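You operate a simulated robot arm through the tools that you are given. There is no shell and no other tool.

Carry out the task below with a simulated robot arm. There is one attempt and no reset: what you move stays moved.

TASK
Crimp the yellow lead at its colour's die and lay it in the orange tray.
Fine: one stroke of the lever, slide in; leave the slide out. Where these are worked on the way, their far stop is far enough and under half their travel is too little: press slide.

The check looks at the end state, three seconds after you hand in, the way a careful person would. Anything else that was tipped, shoved, dropped, spilled or broken makes it a failure.

THE ROBOT
A 6-joint arm with a two-finger parallel gripper, fixed in place. Base frame: the origin is on the floor under the middle of its stand, x ahead of it, y to its left, z up; the work surface is at about z = 0.86. Units: m, degrees, N and s.
It reaches about 1.347 m from its shoulder. Its first joint turns from -166.0 to 166.0 degrees. Payload 3.91 kg.
The TCP is the grasp point between the finger pads, 0.03 m short of the fingertips. In the tool frame z runs along the fingers and y along their closing line. The gripper opens to 0.11 m. The fingers are 0.02 m wide and 0.01 m thick; the gripper's body (0.048 by 0.112 m) begins 0.055 m behind the TCP.
Orientation is told as [roll, pitch, yaw] about the base's x, y, z axes, in that order, counted from this pose: with the fingers straight down and closing along the base's y, the tool's x points along the base's -x, its y along +y and its z along -z.

THE INTERFACE
- The arm moves only by the tool move_arm. Its arguments are lists of equal length, an entry for each row: "linear": the shift along the tool's x, y, z in m, a list of three; "angular": the turn, a rotation vector about the tool's x, y, z in degrees, a list of three; "hand": the closure, from 0 (fully open) to 1 (shut). In form: {"linear": [[tx, ty, tz], ...], "angular": [[rx, ry, rz], ...], "hand": [hand, ...]}. A call has 1 to 20 rows; each row is the pose to reach, as a shift and turn from the pose commanded when the call began, along the tool's axes at that moment. Rows are played at 5 a second. More than 0.05 m and 8.6 degrees between two rows, or a gripper value outside its range, and nothing of the call is played. A pose out of reach is approached as far as the arm can. The call stops where the force on the tool passes 60 N (or 10 N more than at its start, if that is more) or the arm is blocked; 0.2 s more then pass. Each finger travels about 0.108 m/s and halts on what it meets, pressing with about 29 N; the grip force reading is that of the motor and also rises with nothing between the fingers. The clock runs only during rows and for 0.2 s after the last one: add rows that repeat a pose to give the fingers time. The reply holds the time, the measured pose of the TCP, the force on the tool along the base axes, the opening and the grip force, in the units named above and with some noise, with the torque about the TCP (base axes, N m) and any sound that the robot's microphone picked up.
- Cameras (640 x 400 px; columns grow to the right, rows downward): "scene" is fixed at [0.0567, -0.6548, 1.4434]; the picture's right is [0.45, -0.89, 0.00], its down [-0.36, -0.18, -0.92] and it looks along [0.82, 0.41, -0.40] (base axes); focal length 326 px, centre (320, 200). "wrist" rides on the gripper at [0.073, 0.017, -0.103] in the tool frame; the picture's right is [-0.23, 0.97, 0.00], its down [-0.76, -0.18, -0.62] and it looks along [-0.61, -0.14, 0.78] (tool axes); focal length 222 px, centre (320, 200). There is no depth. A picture from a camera that has moved, and an enlarged one, comes with that camera's place and axes in the base frame and with its lens. The place of the scene camera against the robot may be out by one fixed shift of up to 0.012 m in any direction.
- grab_frame(camera): a new picture of that camera. It takes no simulated time.
- inspect(camera, box): a new picture of the part [left, top, right, bottom] of that camera's present view, enlarged. It takes no simulated time.
- sign_off(): hands the job in; it is judged then, once.

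Places have to be worked out from the pictures, the camera data and where the tool is seen. Open the gripper and draw the arm clear of the work before you hand the job in, unless the task says otherwise.

The tools are called after ">>>" as a command line: name --argument value ..., lists and objects as JSON in quotes. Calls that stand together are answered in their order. move_arm: Moves the arm, as the interface text tells. Its arguments: {"type":"object","properties":{"linear":{"type":"array","items":{"type":"array","items":{"type":"number"}}},"angular":{"type":"array","items":{"type":"array","items":{"type":"number"}}},"hand":{"type":"array","items":{"type":"number"}}},"required":["linear","angular","hand"]} The other tools are called the same way: grab_frame (camera) takes a picture; inspect (camera, box) takes an enlarged picture of a part of a camera's view; sign_off () hands the job in.

At the start:

```text
time: 0.0
eef_pos: [0.4773, -0.3519, 1.2949]
orientation: [-0.2, 0.0, 0.1]
ft_force: [0.2, -0.1, 0.2]
wrist_torque: [0.0, -0.01, 0.02]
gripper_width: 0.1098
gripper_force: 0.2
```

scene: 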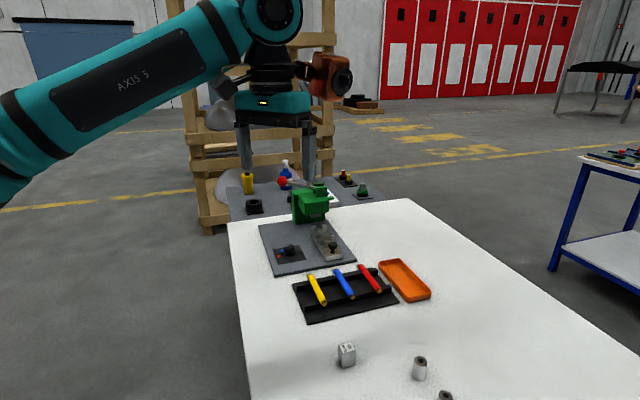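
wrist: 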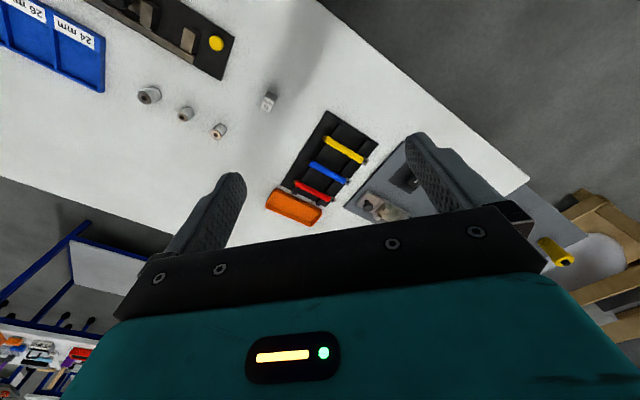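

I start by looking closer at the work area in both cameras to identify the crimp press, its dies, slide, and the leads.

>>> inspect --camera "scene" --box '[220, 150, 440, 330]'

>>> inspect --camera "scene" --box '[250, 180, 370, 280]'

>>> inspect --camera "wrist" --box '[250, 90, 450, 240]'

```text
2.22 times, centred on (330, 240) of scene
camera zoom: at [0.0567, -0.6548, 1.4434], right [0.45, -0.89, 0.0], down [-0.36, -0.18, -0.92], along [0.82, 0.41, -0.4], focal length 725 px, centre (298, 111)
```

zoom: 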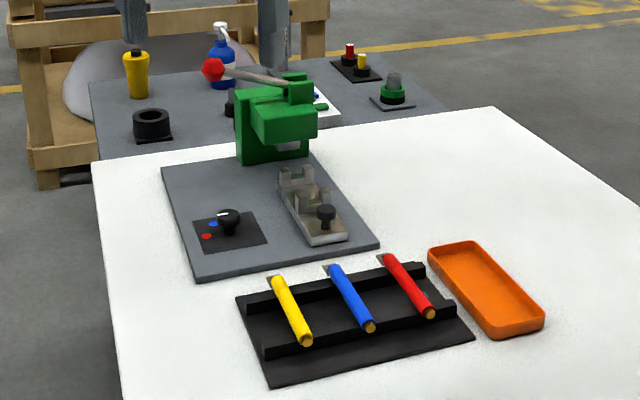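

```text
4.00 times, centred on (310, 230) of scene
camera zoom: at [0.0567, -0.6548, 1.4434], right [0.45, -0.89, 0.0], down [-0.36, -0.18, -0.92], along [0.82, 0.41, -0.4], focal length 1305 px, centre (360, 80)
```

zoom: 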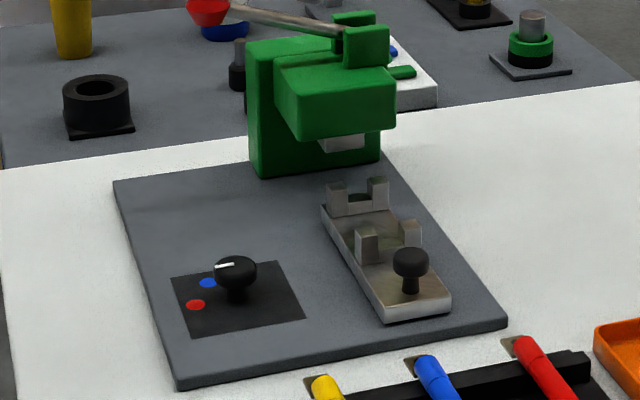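

```text
2.67 times, centred on (350, 165) of wrist
camera zoom: at [0.404, -0.3341, 1.3965], right [0.23, 0.97, 0.0], down [0.76, -0.18, 0.62], along [0.61, -0.14, -0.78], focal length 592 px, centre (240, 293)
```

zoom: 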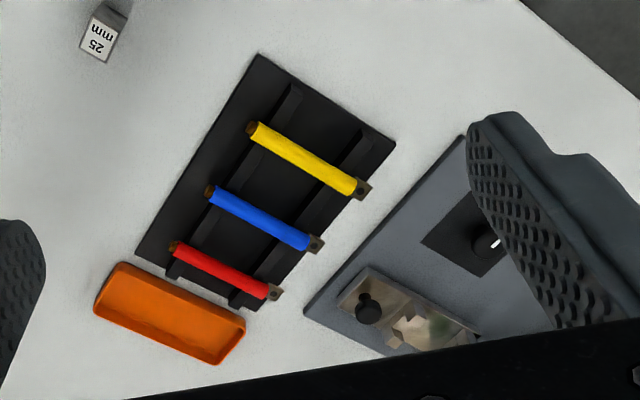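

The bench has a press on a grey plate turned about 45°, with a selector knob, a slide carrying a nest and knob, and a lever with a red ball. The leads lie in a rack near (0.67, -0.33). I turn the wrist to yaw 45° and move nearer and higher to view the press with the wrist camera.

>>> move_arm --linear '[[-0.02, 0.005, 0.01], [-0.04, 0.01, 0.02], [-0.06, 0.015, 0.03], [-0.085, 0.02, 0.045], [-0.11, 0.025, 0.06], [-0.135, 0.03, 0.075], [-0.16, 0.035, 0.09], [-0.185, 0.04, 0.105], [-0.21, 0.045, 0.12], [-0.23, 0.05, 0.135], [-0.243, 0.052, 0.145], [-0.243, 0.052, 0.145]]' --angular '[[0, 0, -4], [0, 0, -8], [0, 0, -12], [0, 0, -16], [0, 0, -20], [0, 0, -24], [0, 0, -28], [0, 0, -32], [0, 0, -36], [0, 0, -40], [0, 0, -45], [0, 0, -45]]' --hand '[0, 0, 0, 0, 0, 0, 0, 0, 0, 0, 0, 0]'

>>> grab_frame --camera "wrist"

>>> grab_frame --camera "scene"

```text
time: 2.6
eef_pos: [0.721, -0.2991, 1.1482]
orientation: [-0.2, 0.2, 45.1]
ft_force: [-0.5, -0.3, -0.3]
wrist_torque: [0.0, 0.0, -0.03]
gripper_width: 0.1097
gripper_force: 0.0
```

```text
taken
camera wrist: at [0.6579, -0.3369, 1.2509], right [-0.53, 0.85, 0.0], down [0.66, 0.42, 0.62], along [0.53, 0.33, -0.78], focal length 222 px, centre (320, 200)
```

wrist: 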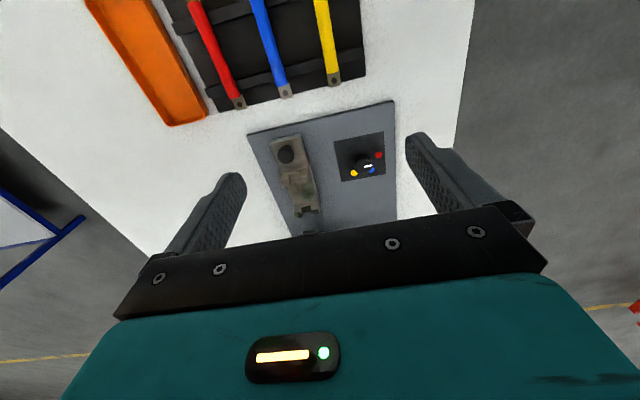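

```text
taken
```

scene: 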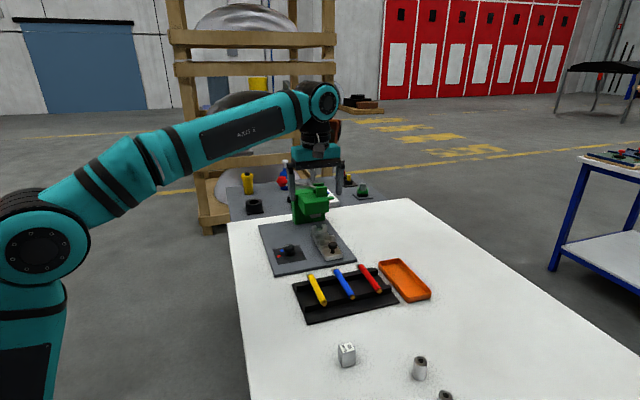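

The selector plate shows red, blue and yellow dots; I zoom in on it and on the slide.

>>> inspect --camera "wrist" --box '[325, 120, 405, 190]'

>>> inspect --camera "wrist" --box '[240, 90, 420, 240]'

>>> inspect --camera "wrist" --box '[80, 0, 380, 130]'

```text
5.71 times, centred on (365, 155) of wrist
camera zoom: at [0.6579, -0.3369, 1.2509], right [-0.53, 0.85, 0.0], down [0.66, 0.42, 0.62], along [0.53, 0.33, -0.78], focal length 1269 px, centre (63, 457)
```

zoom: 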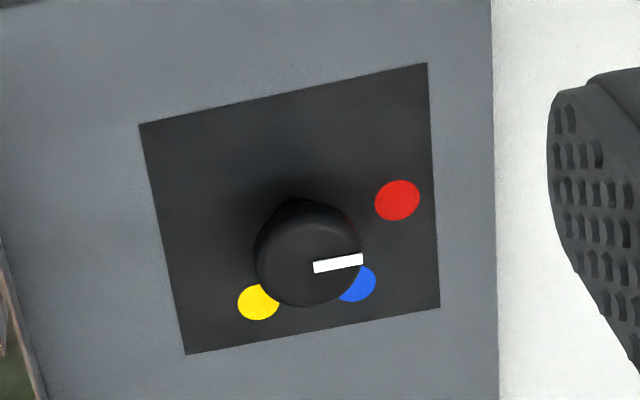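

```text
2.67 times, centred on (330, 165) of wrist
camera zoom: at [0.6579, -0.3369, 1.2509], right [-0.53, 0.85, 0.0], down [0.66, 0.42, 0.62], along [0.53, 0.33, -0.78], focal length 592 px, centre (293, 293)
```

zoom: 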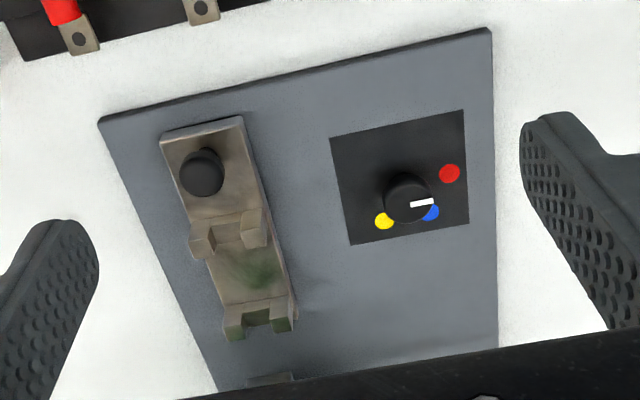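

```text
2.13 times, centred on (230, 65) of wrist
camera zoom: at [0.6579, -0.3369, 1.2509], right [-0.53, 0.85, 0.0], down [0.66, 0.42, 0.62], along [0.53, 0.33, -0.78], focal length 474 px, centre (512, 488)
```

zoom: 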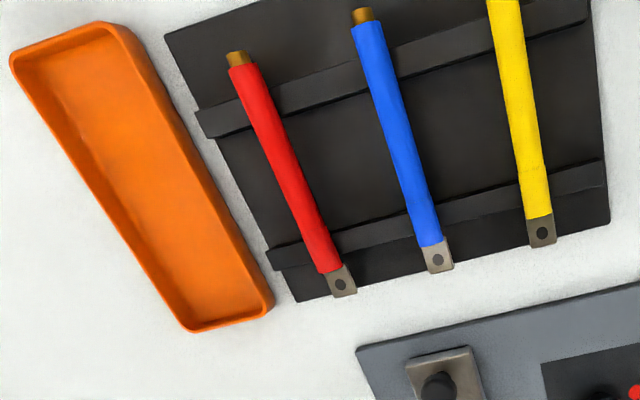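

The knob's white pointer points at red; the yellow dot lies 120° clockwise (seen from above). I zoom the scene camera on the press head, lever and slide for details.

>>> inspect --camera "scene" --box '[265, 165, 355, 225]'

>>> inspect --camera "scene" --box '[265, 215, 355, 275]'

>>> inspect --camera "scene" --box '[290, 255, 440, 325]'

```text
6.67 times, centred on (310, 195) of scene
camera zoom: at [0.0567, -0.6548, 1.4434], right [0.45, -0.89, 0.0], down [-0.36, -0.18, -0.92], along [0.82, 0.41, -0.4], focal length 2176 px, centre (387, 233)
```

zoom: 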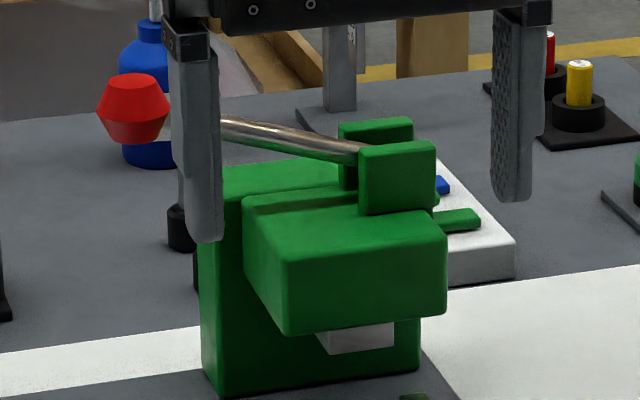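

```text
6.67 times, centred on (310, 245) of scene
camera zoom: at [0.0567, -0.6548, 1.4434], right [0.45, -0.89, 0.0], down [-0.36, -0.18, -0.92], along [0.82, 0.41, -0.4], focal length 2176 px, centre (387, -100)
```

zoom: 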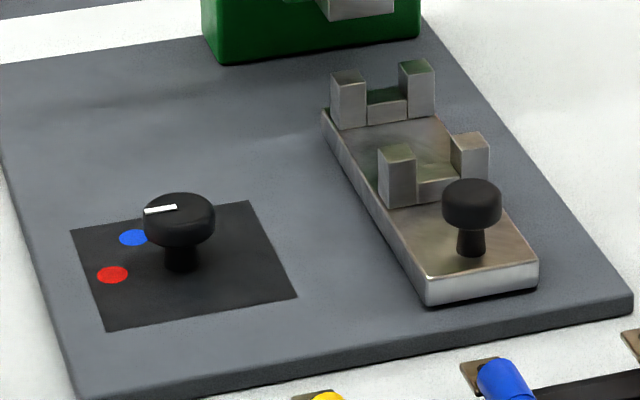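

```text
4.27 times, centred on (365, 290) of scene
camera zoom: at [0.0567, -0.6548, 1.4434], right [0.45, -0.89, 0.0], down [-0.36, -0.18, -0.92], along [0.82, 0.41, -0.4], focal length 1392 px, centre (128, -184)
```

zoom: 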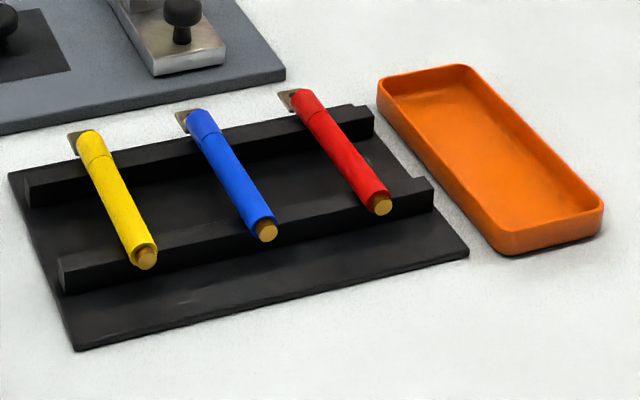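

Geometry so far: selector knob axis ≈ (0.788, -0.1655), slide axis at 45° through ≈ (0.88, -0.254)→(0.93, -0.20), lever ball ≈ (0.90, -0.075, 1.065). I move over the selector knob at z ≈ 1.02 to refine its place.

>>> move_arm --linear '[[-0.024, 0.008, 0.023], [-0.048, 0.016, 0.046], [-0.072, 0.024, 0.069], [-0.096, 0.032, 0.092], [-0.12, 0.04, 0.115], [-0.142, 0.047, 0.128], [-0.142, 0.047, 0.128]]' --angular '[[0, 0, 0], [0, 0, 0], [0, 0, 0], [0, 0, 0], [0, 0, 0], [0, 0, 0], [0, 0, 0]]' --hand '[0, 0, 0, 0, 0, 0, 0]'

>>> grab_frame --camera "wrist"

>>> inspect --camera "wrist" --box '[270, 70, 390, 190]'

>>> grab_frame --camera "scene"

```text
time: 4.2
eef_pos: [0.7872, -0.1686, 1.023]
orientation: [-0.2, 0.1, 45.0]
ft_force: [-0.3, -0.4, -0.2]
wrist_torque: [0.0, 0.02, 0.01]
gripper_width: 0.1104
gripper_force: 0.0
```

```text
taken
camera wrist: at [0.723, -0.2063, 1.1249], right [-0.53, 0.85, 0.0], down [0.66, 0.42, 0.62], along [0.53, 0.33, -0.78], focal length 222 px, centre (320, 200)
```

wrist: 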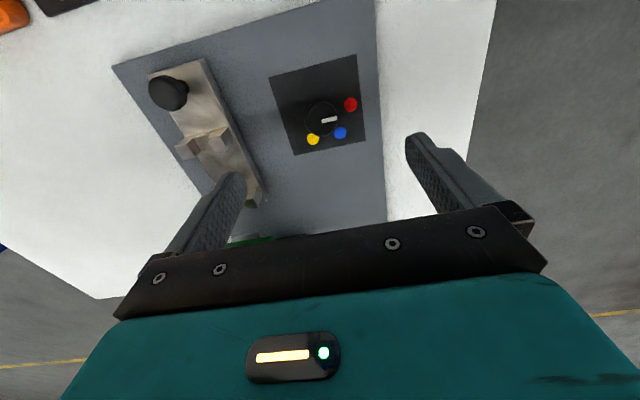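

```text
3.33 times, centred on (330, 130) of wrist
camera zoom: at [0.723, -0.2063, 1.1249], right [-0.53, 0.85, 0.0], down [0.66, 0.42, 0.62], along [0.53, 0.33, -0.78], focal length 740 px, centre (287, 433)
```

zoom: 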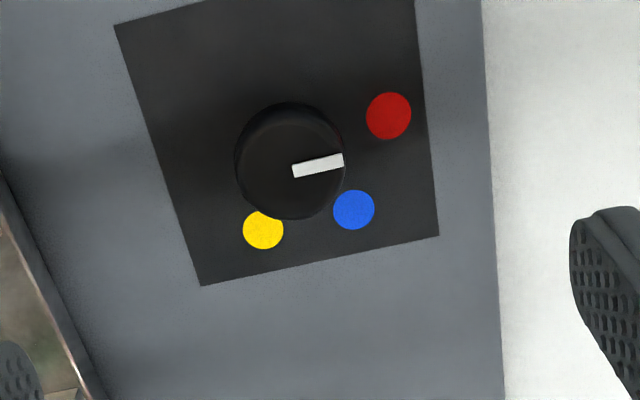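

```text
taken
```

scene: 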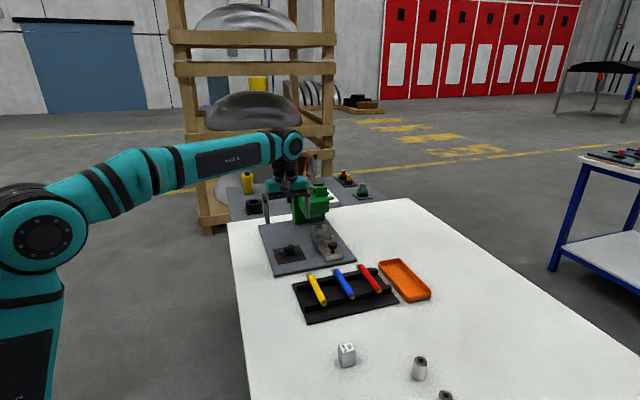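

Triangulating gives the knob top ≈ 0.897 at (0.789, -0.164) and the plate ≈ 0.875. I descend with open fingers around the knob to TCP z ≈ 0.911, so the fingertips stay just above the plate.

>>> move_arm --linear '[[-0.0036, 0.0, 0.03], [-0.0036, 0.0, 0.06], [-0.0036, 0.0, 0.085], [-0.0036, 0.0, 0.1], [-0.0036, 0.0, 0.111], [-0.0036, 0.0, 0.111]]' --angular '[[0, 0, 0], [0, 0, 0], [0, 0, 0], [0, 0, 0], [0, 0, 0], [0, 0, 0]]' --hand '[0, 0, 0, 0, 0, 0]'

>>> grab_frame --camera "wrist"

>>> inspect --camera "scene" --box '[250, 180, 340, 280]'

```text
time: 5.6
eef_pos: [0.788, -0.1653, 0.9106]
orientation: [-0.1, 0.2, 45.1]
ft_force: [-0.1, -0.2, -0.5]
wrist_torque: [-0.01, 0.01, 0.04]
gripper_width: 0.1102
gripper_force: 0.0
```

```text
taken
camera wrist: at [0.7253, -0.2026, 1.0132], right [-0.53, 0.85, 0.0], down [0.66, 0.42, 0.62], along [0.53, 0.33, -0.78], focal length 222 px, centre (320, 200)
```

wrist: 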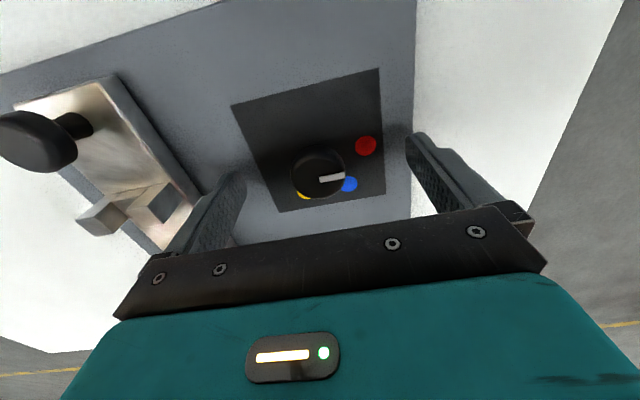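

```text
4.00 times, centred on (295, 230) of scene
camera zoom: at [0.0567, -0.6548, 1.4434], right [0.45, -0.89, 0.0], down [-0.36, -0.18, -0.92], along [0.82, 0.41, -0.4], focal length 1305 px, centre (420, 80)
```

zoom: 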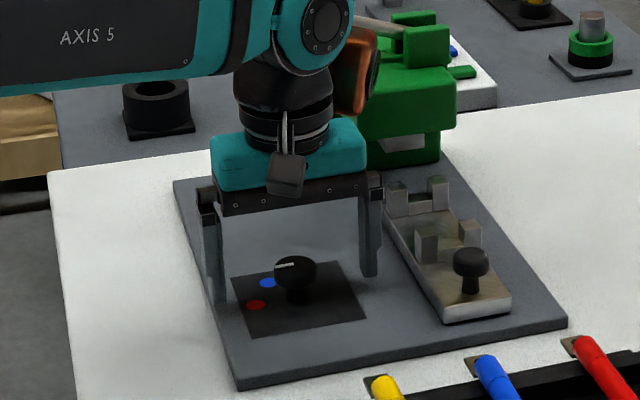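

No contact, and the knob sits between the fingers. An orange wrist housing appears close to the press lever in the scene view, so I zoom in there before gripping.

>>> inspect --camera "scene" --box '[265, 165, 355, 225]'

```text
6.67 times, centred on (310, 195) of scene
camera zoom: at [0.0567, -0.6548, 1.4434], right [0.45, -0.89, 0.0], down [-0.36, -0.18, -0.92], along [0.82, 0.41, -0.4], focal length 2176 px, centre (387, 233)
```

zoom: 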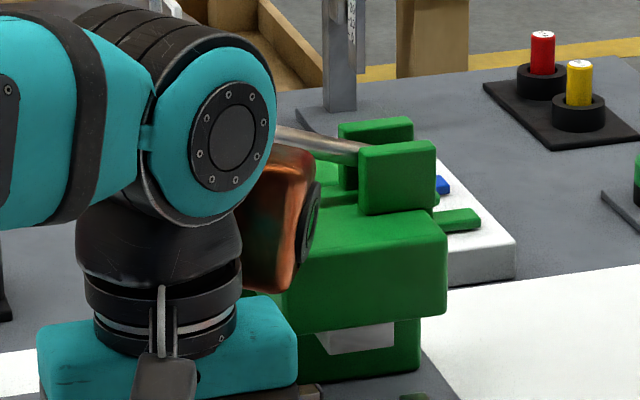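

The orange housing sits beyond the wrist near (0.88, -0.165, 1.03), ahead of the lever but not touching. Turning clockwise takes it away from the lever, so I close on the knob now.

>>> move_arm --linear '[[0, 0, 0], [0, 0, 0], [0, 0, 0], [0, 0, 0], [0, 0, 0]]' --angular '[[0, 0, 0], [0, 0, 0], [0, 0, 0], [0, 0, 0], [0, 0, 0]]' --hand '[0.3, 0.6, 1, 1, 1]'

>>> inspect --camera "wrist" --box '[200, 60, 440, 210]'

```text
time: 6.8
eef_pos: [0.7894, -0.1656, 0.9116]
orientation: [-0.2, 0.2, 44.9]
ft_force: [12.3, -7.7, 2.8]
wrist_torque: [-0.05, -0.38, 0.06]
gripper_width: 0.0335
gripper_force: 44.5
```

```text
2.67 times, centred on (320, 135) of wrist
camera zoom: at [0.7258, -0.2032, 1.0133], right [-0.53, 0.85, 0.0], down [0.66, 0.41, 0.62], along [0.53, 0.33, -0.78], focal length 592 px, centre (320, 373)
```

zoom: 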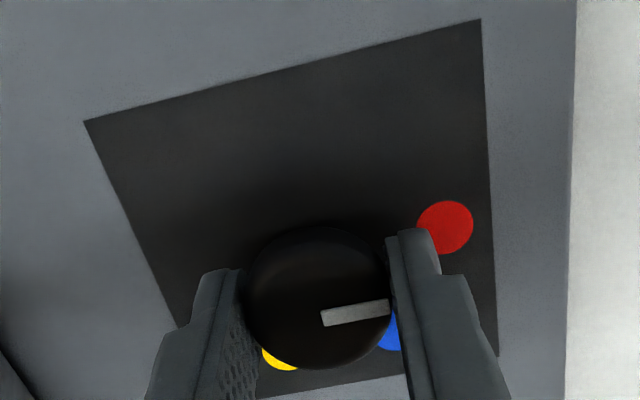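

The grip holds the 33.5 mm knob, with a small sideways load toward +v. I relieve it by 1 mm and turn 60° clockwise first, to see if the knob follows.

>>> move_arm --linear '[[0, -0.001, 0], [0, -0.001, 0], [0, -0.001, 0], [0, -0.001, 0], [0, -0.001, 0], [0, -0.001, 0], [0, -0.001, 0], [0, -0.001, 0], [0, -0.001, 0], [0, -0.001, 0], [0, -0.001, 0]]' --angular '[[0, 0, 6], [0, 0, 12], [0, 0, 18], [0, 0, 24], [0, 0, 30], [0, 0, 36], [0, 0, 42], [0, 0, 48], [0, 0, 54], [0, 0, 60], [0, 0, 60]]' --hand '[1, 1, 1, 1, 1, 1, 1, 1, 1, 1, 1]'

>>> inspect --camera "wrist" --box '[200, 60, 440, 210]'

>>> inspect --camera "scene" --box '[245, 120, 385, 280]'

```text
time: 9.2
eef_pos: [0.7897, -0.1667, 0.9107]
orientation: [-0.2, -0.1, -15.1]
ft_force: [-13.1, -11.7, 14.1]
wrist_torque: [-0.27, 0.19, 0.04]
gripper_width: 0.0336
gripper_force: 45.6
```

```text
2.67 times, centred on (320, 135) of wrist
camera zoom: at [0.7238, -0.1302, 1.013], right [0.47, 0.88, 0.0], down [0.69, -0.37, 0.63], along [0.55, -0.3, -0.78], focal length 592 px, centre (320, 373)
```

zoom: 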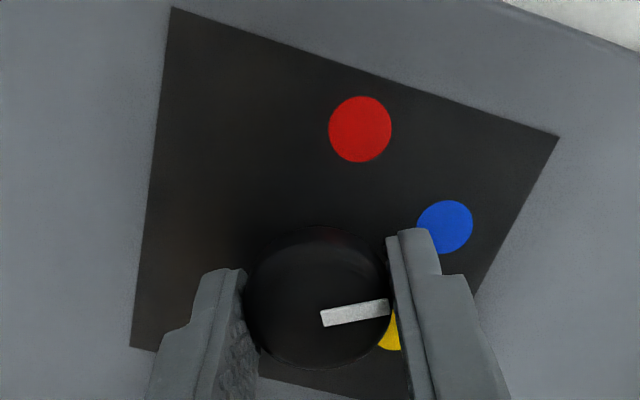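

```text
2.50 times, centred on (315, 200) of scene
camera zoom: at [0.0567, -0.6548, 1.4434], right [0.45, -0.89, 0.0], down [-0.36, -0.18, -0.92], along [0.82, 0.41, -0.4], focal length 816 px, centre (332, 200)
```

zoom: 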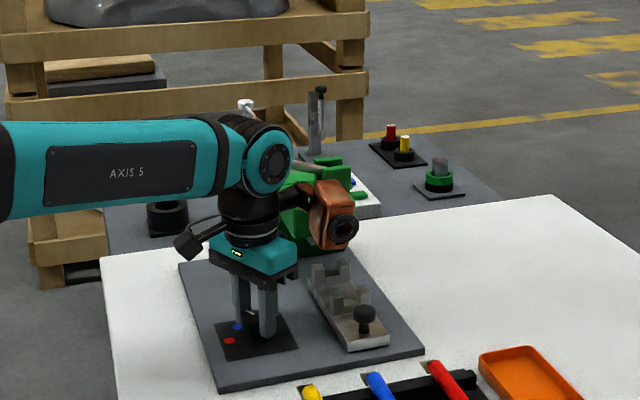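

The knob follows the grip; the pointer now lies at the blue station. The orange part is a second housing turning with the gripper and is moving away from the press. I turn the other 60° to yellow.

>>> move_arm --linear '[[0, 0, 0], [0, 0, 0], [0, 0, 0], [0, 0, 0], [0, 0, 0], [0, 0, 0], [0, 0, 0], [0, 0, 0], [0, 0, 0], [0, 0, 0], [0, 0, 0]]' --angular '[[0, 0, 6], [0, 0, 12], [0, 0, 18], [0, 0, 24], [0, 0, 30], [0, 0, 36], [0, 0, 42], [0, 0, 48], [0, 0, 54], [0, 0, 60], [0, 0, 60]]' --hand '[1, 1, 1, 1, 1, 1, 1, 1, 1, 1, 1]'

>>> inspect --camera "wrist" --box '[200, 60, 440, 210]'

>>> inspect --camera "scene" --box '[245, 120, 385, 280]'

```text
time: 11.6
eef_pos: [0.7886, -0.167, 0.9107]
orientation: [0.0, -0.1, -75.1]
ft_force: [-33.3, -31.5, 9.7]
wrist_torque: [-1.04, 0.55, 0.28]
gripper_width: 0.0336
gripper_force: 44.8
```

```text
2.67 times, centred on (320, 135) of wrist
camera zoom: at [0.786, -0.0921, 1.013], right [1.0, 0.03, 0.0], down [0.02, -0.78, 0.62], along [0.02, -0.62, -0.78], focal length 592 px, centre (320, 373)
```

zoom: 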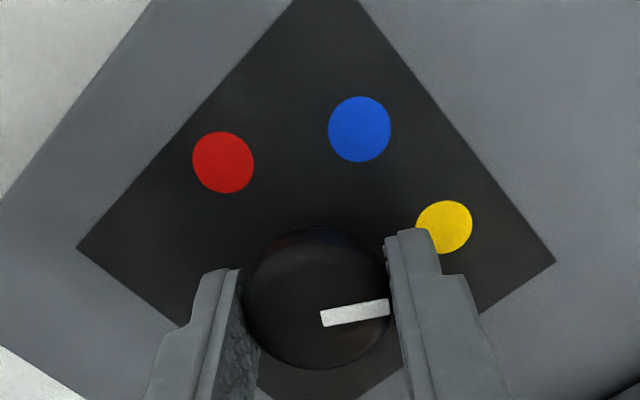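

```text
2.50 times, centred on (315, 200) of scene
camera zoom: at [0.0567, -0.6548, 1.4434], right [0.45, -0.89, 0.0], down [-0.36, -0.18, -0.92], along [0.82, 0.41, -0.4], focal length 816 px, centre (332, 200)
```

zoom: 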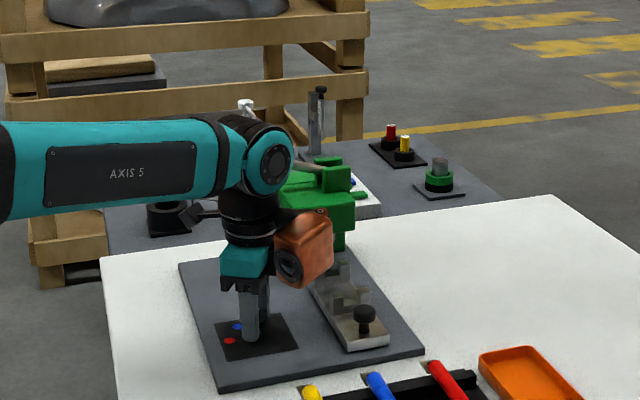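

The pointer now stands toward yellow. I open the fingers and rise straight up.

>>> move_arm --linear '[[0, 0, 0], [0, 0, 0], [0, 0, 0], [0, 0, -0.02], [0, 0, -0.06], [0, 0, -0.1], [0, 0, -0.1]]' --angular '[[0, 0, 0], [0, 0, 0], [0, 0, 0], [0, 0, 0], [0, 0, 0], [0, 0, 0], [0, 0, 0]]' --hand '[0.5, 0.2, 0.2, 0.2, 0.2, 0.2, 0.2]'

>>> inspect --camera "wrist" --box '[240, 70, 400, 190]'

>>> inspect --camera "scene" --box '[245, 120, 385, 280]'

```text
time: 13.2
eef_pos: [0.7899, -0.1653, 1.009]
orientation: [0.0, -0.2, -74.9]
ft_force: [-0.8, 0.6, 0.0]
wrist_torque: [0.05, -0.01, -0.02]
gripper_width: 0.088
gripper_force: 0.1
```

```text
3.33 times, centred on (320, 130) of wrist
camera zoom: at [0.7859, -0.0902, 1.1117], right [1.0, 0.03, 0.0], down [0.03, -0.78, 0.63], along [0.02, -0.62, -0.78], focal length 740 px, centre (320, 433)
```

zoom: 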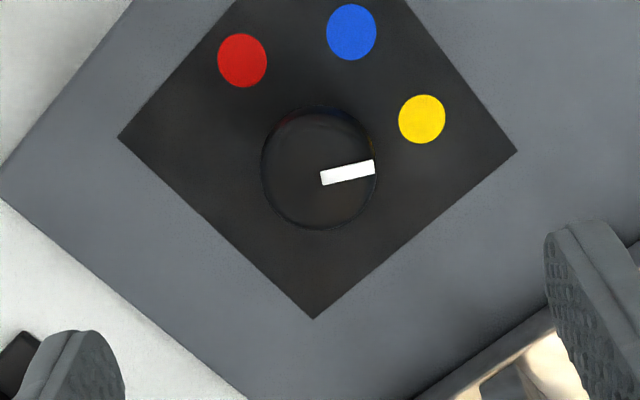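

```text
2.50 times, centred on (315, 200) of scene
camera zoom: at [0.0567, -0.6548, 1.4434], right [0.45, -0.89, 0.0], down [-0.36, -0.18, -0.92], along [0.82, 0.41, -0.4], focal length 816 px, centre (332, 200)
```

zoom: 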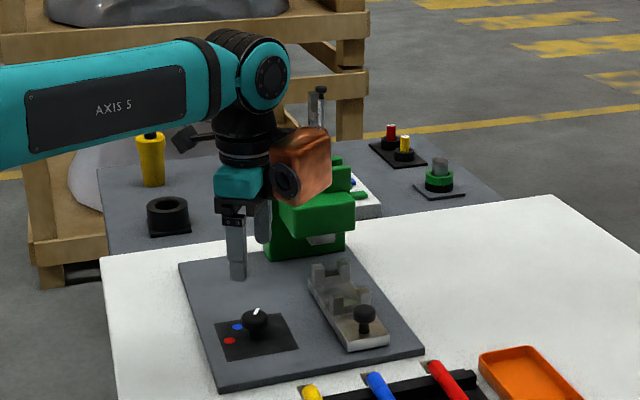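

The pointer reads about 15° base angle, matching the yellow dot. Next I back away to in front of the press and turn to yaw 45°, to look at the nest, die and lever from lower down.

>>> move_arm --linear '[[-0.013, -0.0057, -0.001], [-0.026, -0.0115, -0.002], [-0.039, -0.0172, -0.003], [-0.052, -0.023, -0.004], [-0.065, -0.0287, -0.005], [-0.078, -0.0345, -0.006], [-0.091, -0.0402, -0.007], [-0.104, -0.046, -0.008], [-0.117, -0.0517, -0.009], [-0.13, -0.0575, -0.01], [-0.143, -0.0632, -0.01], [-0.156, -0.069, -0.01], [-0.169, -0.0747, -0.01], [-0.182, -0.0805, -0.01], [-0.1943, -0.0862, -0.01], [-0.1943, -0.0862, -0.01]]' --angular '[[0, 0, -8], [0, 0, -16], [0, 0, -24], [0, 0, -32], [0, 0, -40], [0, 0, -48], [0, 0, -56], [0, 0, -64], [0, 0, -72], [0, 0, -80], [0, 0, -88], [0, 0, -96], [0, 0, -104], [0, 0, -112], [0, 0, -120], [0, 0, -120]]' --hand '[0.2, 0.2, 0.2, 0.2, 0.2, 0.2, 0.2, 0.2, 0.2, 0.2, 0.2, 0.2, 0.2, 0.2, 0.2, 0.2]'

>>> move_arm --linear '[[0, 0, 0], [0, 0, 0], [0, 0, 0], [0, 0, 0], [0, 0, 0], [0, 0, 0], [0, 0, 0]]' --angular '[[0, -7.5, 0], [0, -15, 0], [0, -22.5, 0], [0, -30, 0], [0, -37.5, 0], [0, -45, 0], [0, -45, 0]]' --hand '[0.2, 0.2, 0.2, 0.2, 0.2, 0.2, 0.2]'

>>> grab_frame --camera "wrist"

>>> grab_frame --camera "scene"

```text
time: 16.6
eef_pos: [0.758, -0.3746, 1.0199]
orientation: [-0.2, 0.1, 45.1]
ft_force: [0.0, 0.6, -0.2]
wrist_torque: [0.0, -0.01, 0.01]
gripper_width: 0.0879
gripper_force: 0.0
```

```text
time: 18.2
eef_pos: [0.757, -0.3748, 1.0195]
orientation: [-0.2, -45.0, 45.2]
ft_force: [-1.3, 0.2, -0.4]
wrist_torque: [-0.02, -0.03, 0.0]
gripper_width: 0.0883
gripper_force: 0.0
```

```text
taken
camera wrist: at [0.6577, -0.4503, 1.0412], right [-0.58, 0.8, 0.16], down [0.19, -0.05, 0.98], along [0.79, 0.59, -0.12], focal length 222 px, centre (320, 200)
```

wrist: 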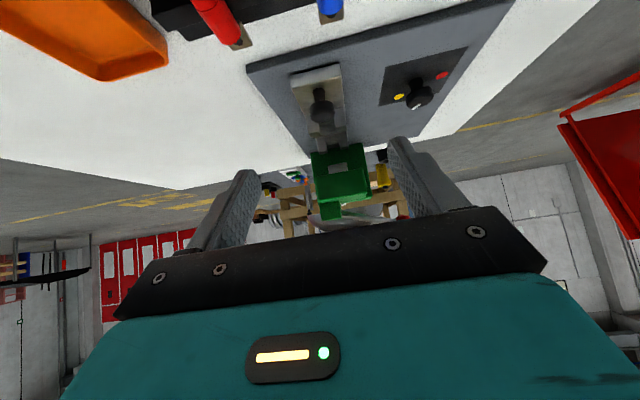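

```text
taken
```

scene: 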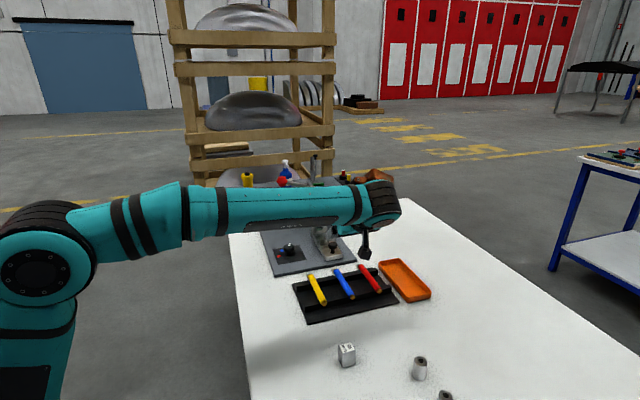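

The press now shows between the fingers, upside down. I enlarge it.

>>> inspect --camera "wrist" --box '[270, 50, 410, 225]'

>>> inspect --camera "wrist" --box '[290, 130, 400, 225]'

```text
2.29 times, centred on (340, 138) of wrist
camera zoom: at [0.6577, -0.4503, 1.0412], right [-0.58, 0.8, 0.16], down [0.19, -0.05, 0.98], along [0.79, 0.59, -0.12], focal length 508 px, centre (274, 343)
```

zoom: 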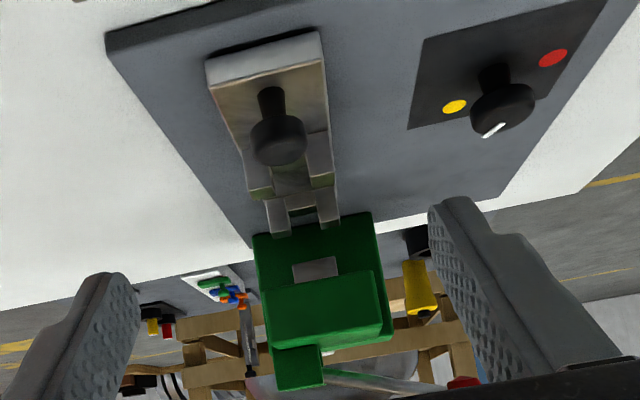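

```text
4.21 times, centred on (345, 178) of wrist
camera zoom: at [0.6577, -0.4503, 1.0412], right [-0.58, 0.8, 0.16], down [0.19, -0.05, 0.98], along [0.79, 0.59, -0.12], focal length 935 px, centre (215, 295)
```

zoom: 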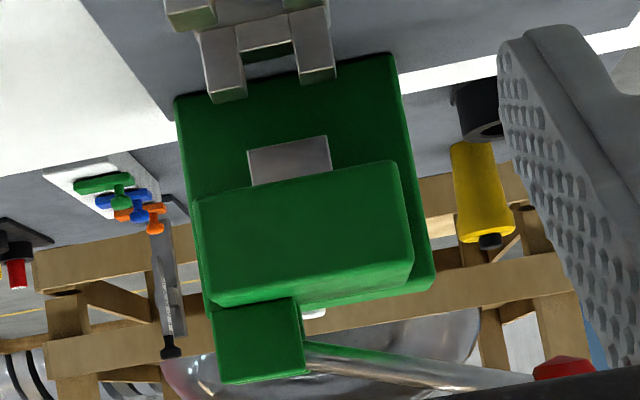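

From this view: fork posts centred at v ≈ 0.80 with tops ≈ 0.92 and seats ≈ 0.903, head front at u ≈ 0.54 (u, v = axes turned 45°), die above the slide line, lever pivot ≈ (v 0.83, z 1.017). I now go above the yellow lead with a 20° tilt, which will keep the wrist clear of the press head later.

>>> move_arm --linear '[[0.0073, 0.02, -0.004], [0.0147, 0.04, -0.008], [0.022, 0.06, -0.0115], [0.0294, 0.081, -0.0153], [0.0367, 0.1018, -0.0191], [0.0367, 0.1018, -0.0191]]' --angular '[[0, 5, 0], [0, 10, 0], [0, 15, 0], [0, 20, 0], [0, 25, 0], [0, 25, 0]]' --hand '[0.2, 0.3, 0.4, 0.45, 0.45, 0.45]'

>>> grab_frame --camera "wrist"

>>> inspect --camera "wrist" --box '[230, 60, 410, 200]'

>>> inspect --camera "scene" --box '[250, 160, 430, 320]'

```text
time: 19.6
eef_pos: [0.6594, -0.3314, 1.0082]
orientation: [-0.1, -19.9, 45.1]
ft_force: [0.0, -0.5, -0.3]
wrist_torque: [0.02, -0.01, 0.0]
gripper_width: 0.0605
gripper_force: 0.1
```

```text
taken
camera wrist: at [0.5737, -0.3924, 1.0796], right [-0.54, 0.84, 0.07], down [0.48, 0.23, 0.85], along [0.69, 0.49, -0.53], focal length 222 px, centre (320, 200)
```

wrist: 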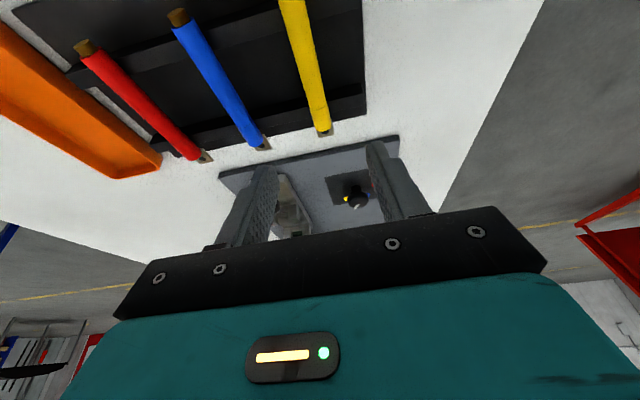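

```text
2.86 times, centred on (320, 130) of wrist
camera zoom: at [0.5737, -0.3924, 1.0796], right [-0.54, 0.84, 0.07], down [0.48, 0.23, 0.85], along [0.69, 0.49, -0.53], focal length 635 px, centre (320, 400)
```

zoom: 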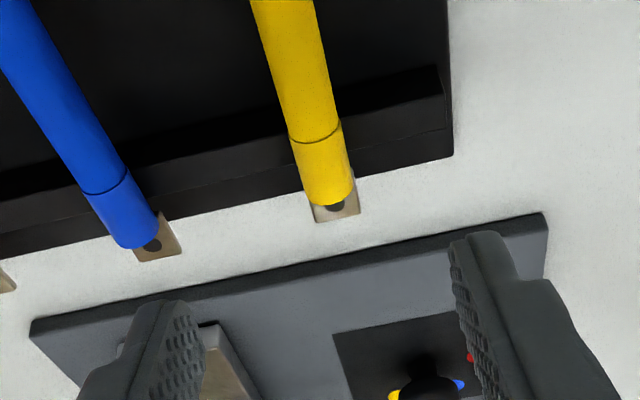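

```text
2.50 times, centred on (340, 240) of scene
camera zoom: at [0.0567, -0.6548, 1.4434], right [0.45, -0.89, 0.0], down [-0.36, -0.18, -0.92], along [0.82, 0.41, -0.4], focal length 816 px, centre (270, 100)
```

zoom: 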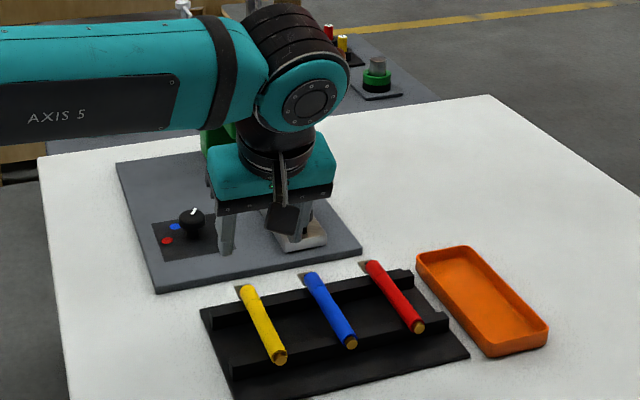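

The yellow lead lies along u at v ≈ 0.700, centre u ≈ 0.239, axis z ≈ 0.888, about 16 mm thick. I descend with fingers 60 mm apart to either side of its middle, between the rack rails.

>>> move_arm --linear '[[0.0086, 0.0004, 0.0248], [0.0172, 0.0004, 0.0496], [0.0259, 0.0004, 0.0744], [0.0302, 0.0004, 0.0868], [0.0345, 0.0004, 0.0992], [0.0345, 0.0004, 0.0992]]' --angular '[[0, 0, 0], [0, 0, 0], [0, 0, 0], [0, 0, 0], [0, 0, 0], [0, 0, 0]]' --hand '[0.45, 0.45, 0.45, 0.45, 0.45, 0.45]'

>>> grab_frame --camera "wrist"

>>> inspect --camera "scene" --box '[270, 240, 420, 330]'

```text
time: 21.0
eef_pos: [0.658, -0.3285, 0.9018]
orientation: [-0.2, -19.9, 45.1]
ft_force: [-0.4, -0.7, -0.1]
wrist_torque: [0.01, -0.01, -0.01]
gripper_width: 0.0606
gripper_force: 0.0
```

```text
taken
camera wrist: at [0.5735, -0.3899, 0.9737], right [-0.54, 0.84, 0.07], down [0.48, 0.23, 0.85], along [0.69, 0.49, -0.53], focal length 222 px, centre (320, 200)
```

wrist: 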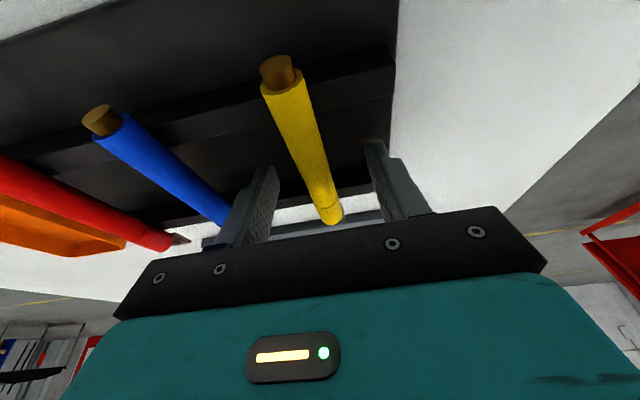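

```text
4.27 times, centred on (345, 285) of scene
camera zoom: at [0.0567, -0.6548, 1.4434], right [0.45, -0.89, 0.0], down [-0.36, -0.18, -0.92], along [0.82, 0.41, -0.4], focal length 1392 px, centre (213, -163)
```

zoom: 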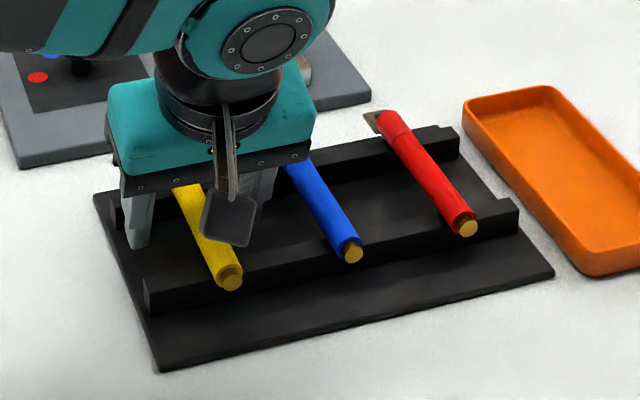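

The lead lies between the fingers, with no contact so far. I close the gripper on it.

>>> move_arm --linear '[[0, 0, 0], [0, 0, 0], [0, 0, 0], [0, 0, 0]]' --angular '[[0, 0, 0], [0, 0, 0], [0, 0, 0], [0, 0, 0]]' --hand '[0.7, 1, 1, 1]'

>>> inspect --camera "wrist" --box '[220, 40, 420, 240]'

```text
time: 22.0
eef_pos: [0.6589, -0.3301, 0.9024]
orientation: [-0.3, -19.9, 45.1]
ft_force: [0.4, 0.0, 1.2]
wrist_torque: [-0.03, 0.0, 0.02]
gripper_width: 0.017
gripper_force: 29.0
```

```text
2.00 times, centred on (320, 140) of wrist
camera zoom: at [0.5735, -0.3899, 0.974], right [-0.54, 0.84, 0.07], down [0.48, 0.23, 0.85], along [0.69, 0.49, -0.53], focal length 444 px, centre (320, 320)
```

zoom: 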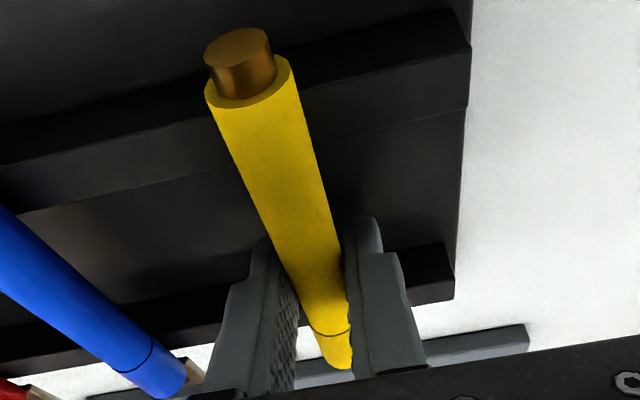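

Gripped: width 17 mm, matching the lead. I lift straight up 0.1 m and check that it is held.

>>> move_arm --linear '[[-0.0068, 0, -0.0188], [-0.0137, 0, -0.0376], [-0.0239, 0, -0.0658], [-0.0342, 0, -0.094], [-0.0342, 0, -0.094]]' --angular '[[0, 0, 0], [0, 0, 0], [0, 0, 0], [0, 0, 0], [0, 0, 0]]' --hand '[1, 1, 1, 1, 1]'

>>> grab_frame --camera "wrist"

>>> inspect --camera "scene" --box '[240, 180, 420, 330]'

```text
time: 23.2
eef_pos: [0.6579, -0.3294, 1.0045]
orientation: [-0.1, -19.9, 45.1]
ft_force: [-0.5, -0.1, -1.5]
wrist_torque: [0.0, 0.0, -0.01]
gripper_width: 0.0168
gripper_force: 28.7
```

```text
taken
camera wrist: at [0.5729, -0.3894, 1.0761], right [-0.54, 0.84, 0.08], down [0.48, 0.23, 0.85], along [0.69, 0.49, -0.53], focal length 222 px, centre (320, 200)
```

wrist: 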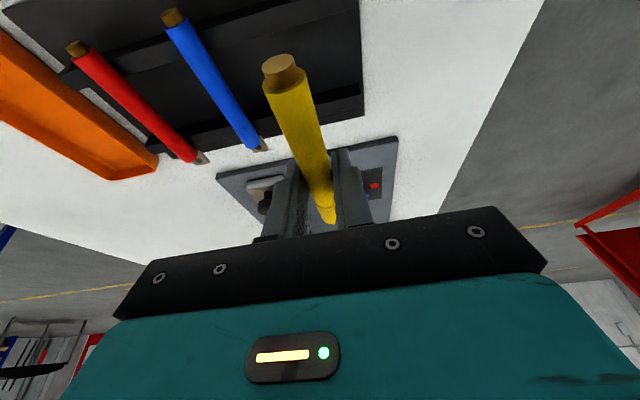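

```text
2.67 times, centred on (330, 255) of scene
camera zoom: at [0.0567, -0.6548, 1.4434], right [0.45, -0.89, 0.0], down [-0.36, -0.18, -0.92], along [0.82, 0.41, -0.4], focal length 870 px, centre (293, 53)
```

zoom: 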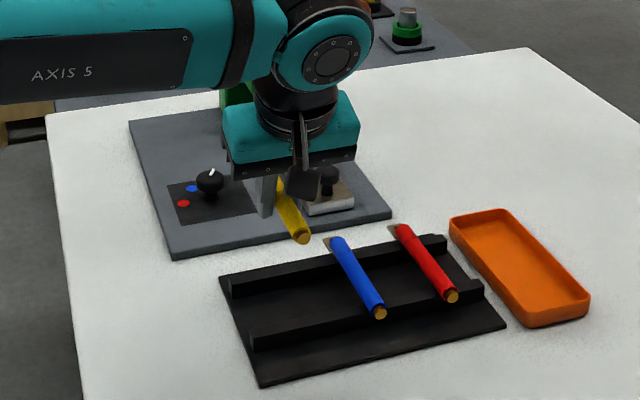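

The lead is held level. I carry it to in front of the nest (P u ≈ 0.425, v ≈ 0.80) still high, to check alignment against the forks.

>>> move_arm --linear '[[-0.0291, -0.0167, 0.0106], [-0.0583, -0.0334, 0.0212], [-0.0874, -0.0502, 0.0318], [-0.1165, -0.0669, 0.0424], [-0.1457, -0.0836, 0.053], [-0.1748, -0.1003, 0.0636], [-0.1748, -0.1003, 0.0636]]' --angular '[[0, 0, 0], [0, 0, 0], [0, 0, 0], [0, 0, 0], [0, 0, 0], [0, 0, 0], [0, 0, 0]]' --hand '[1, 1, 1, 1, 1, 1, 1]'

>>> grab_frame --camera "wrist"

>>> inspect --camera "wrist" --box '[220, 40, 420, 240]'

>>> inspect --camera "scene" --box '[265, 140, 375, 270]'

```text
time: 24.8
eef_pos: [0.8605, -0.2698, 1.005]
orientation: [-0.1, -19.9, 45.1]
ft_force: [0.5, 0.4, -0.3]
wrist_torque: [0.02, 0.01, 0.01]
gripper_width: 0.017
gripper_force: 29.5
```

```text
taken
camera wrist: at [0.7752, -0.3302, 1.0766], right [-0.54, 0.84, 0.08], down [0.48, 0.23, 0.85], along [0.69, 0.49, -0.53], focal length 222 px, centre (320, 200)
```

wrist: 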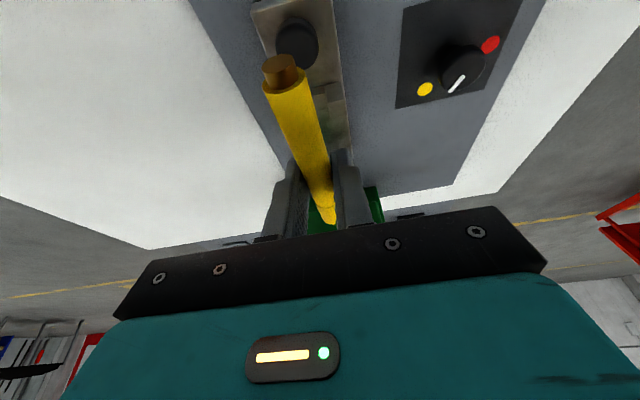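

```text
2.00 times, centred on (320, 140) of wrist
camera zoom: at [0.7752, -0.3302, 1.0766], right [-0.54, 0.84, 0.08], down [0.48, 0.23, 0.85], along [0.69, 0.49, -0.53], focal length 444 px, centre (320, 320)
```

zoom: 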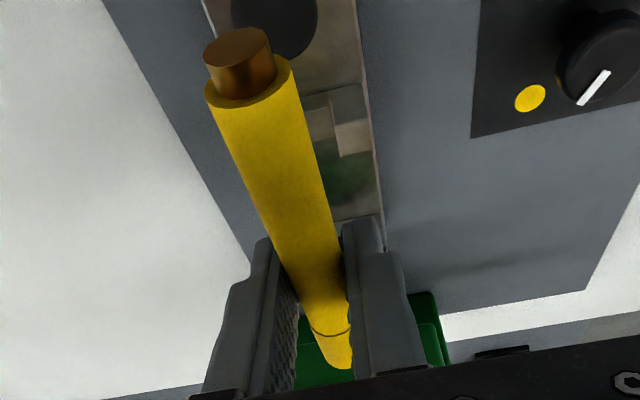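

```text
3.08 times, centred on (320, 205) of scene
camera zoom: at [0.0567, -0.6548, 1.4434], right [0.45, -0.89, 0.0], down [-0.36, -0.18, -0.92], along [0.82, 0.41, -0.4], focal length 1004 px, centre (320, 185)
```

zoom: 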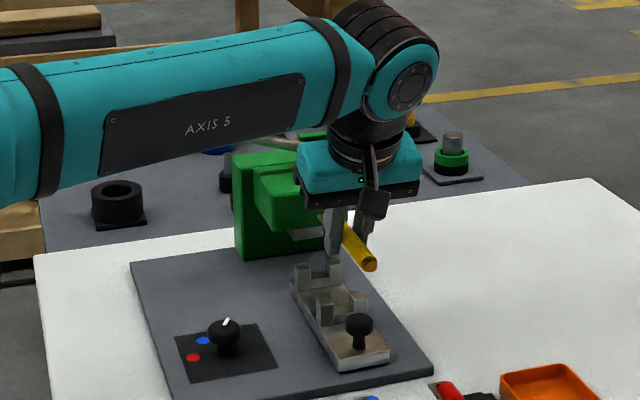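

The lead sits in the grip unchanged and its v (≈0.799) matches the nest centreline. I take a high zoom of the forks to fix their u extents before lowering.

>>> inspect --camera "scene" --box '[305, 215, 350, 265]'

>>> inspect --camera "wrist" --box '[280, 0, 380, 120]'

```text
8.00 times, centred on (328, 240) of scene
camera zoom: at [0.0567, -0.6548, 1.4434], right [0.45, -0.89, 0.0], down [-0.36, -0.18, -0.92], along [0.82, 0.41, -0.4], focal length 2611 px, centre (260, -120)
```

zoom: 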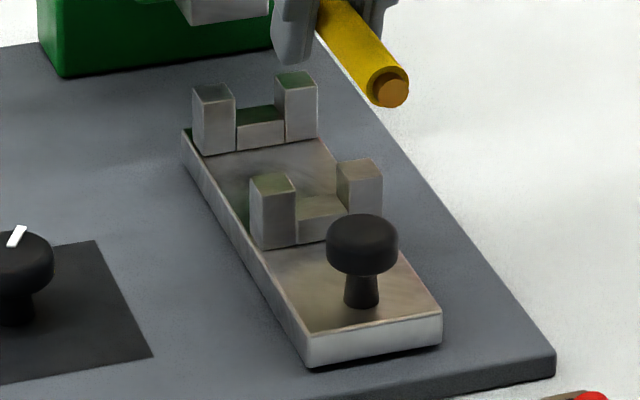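

```text
3.33 times, centred on (330, 60) of wrist
camera zoom: at [0.7752, -0.3302, 1.0766], right [-0.54, 0.84, 0.08], down [0.48, 0.23, 0.85], along [0.69, 0.49, -0.53], focal length 740 px, centre (287, 667)
```

zoom: 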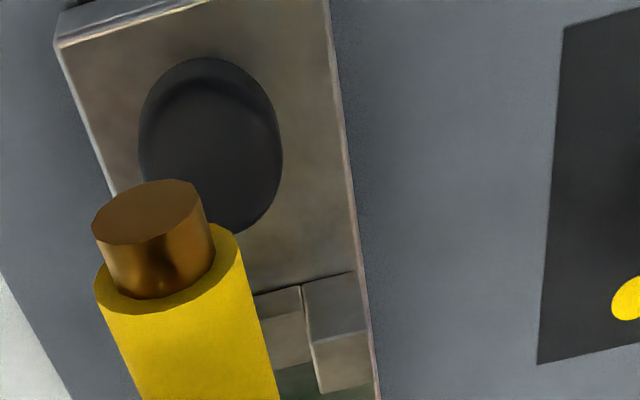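

Near fork spans u ≈ 0.428–0.443 and the far fork ≈ 0.507–0.522, post tops ≈ 0.917. I move the lead forward to P u ≈ 0.462 (lug short of the head), then lower it to just above the forks.

>>> move_arm --linear '[[-0.0179, 0, 0.0065], [-0.0357, 0, 0.013], [-0.0288, 0, 0.0318], [-0.022, 0, 0.0506], [-0.0159, 0, 0.0675], [-0.0159, 0, 0.0675]]' --angular '[[0, 0, 0], [0, 0, 0], [0, 0, 0], [0, 0, 0], [0, 0, 0], [0, 0, 0]]' --hand '[1, 1, 1, 1, 1, 1]'

>>> inspect --camera "wrist" --box '[240, 40, 420, 220]'

>>> inspect --camera "scene" --box '[295, 190, 360, 265]'

```text
time: 26.2
eef_pos: [0.8878, -0.2404, 0.9454]
orientation: [0.0, -20.0, 45.0]
ft_force: [-1.4, 0.2, -0.7]
wrist_torque: [0.03, 0.02, 0.03]
gripper_width: 0.0171
gripper_force: 28.8
```

```text
2.22 times, centred on (330, 130) of wrist
camera zoom: at [0.8019, -0.3018, 1.0168], right [-0.54, 0.84, 0.08], down [0.48, 0.23, 0.85], along [0.69, 0.49, -0.53], focal length 494 px, centre (298, 356)
```

zoom: 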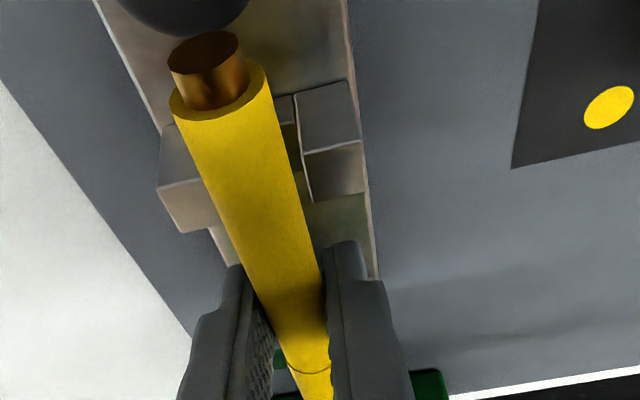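

```text
5.33 times, centred on (328, 228) of scene
camera zoom: at [0.0567, -0.6548, 1.4434], right [0.45, -0.89, 0.0], down [-0.36, -0.18, -0.92], along [0.82, 0.41, -0.4], focal length 1741 px, centre (280, 53)
```

zoom: 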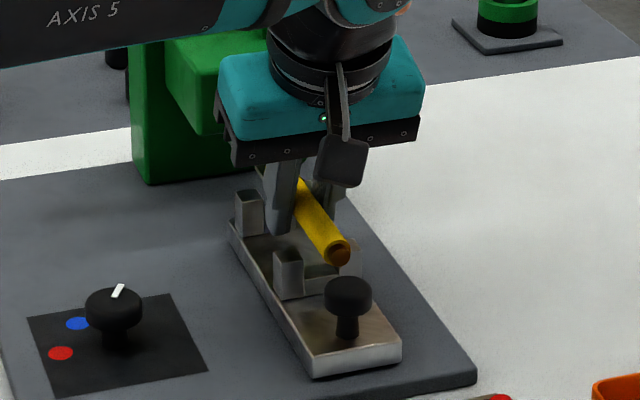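

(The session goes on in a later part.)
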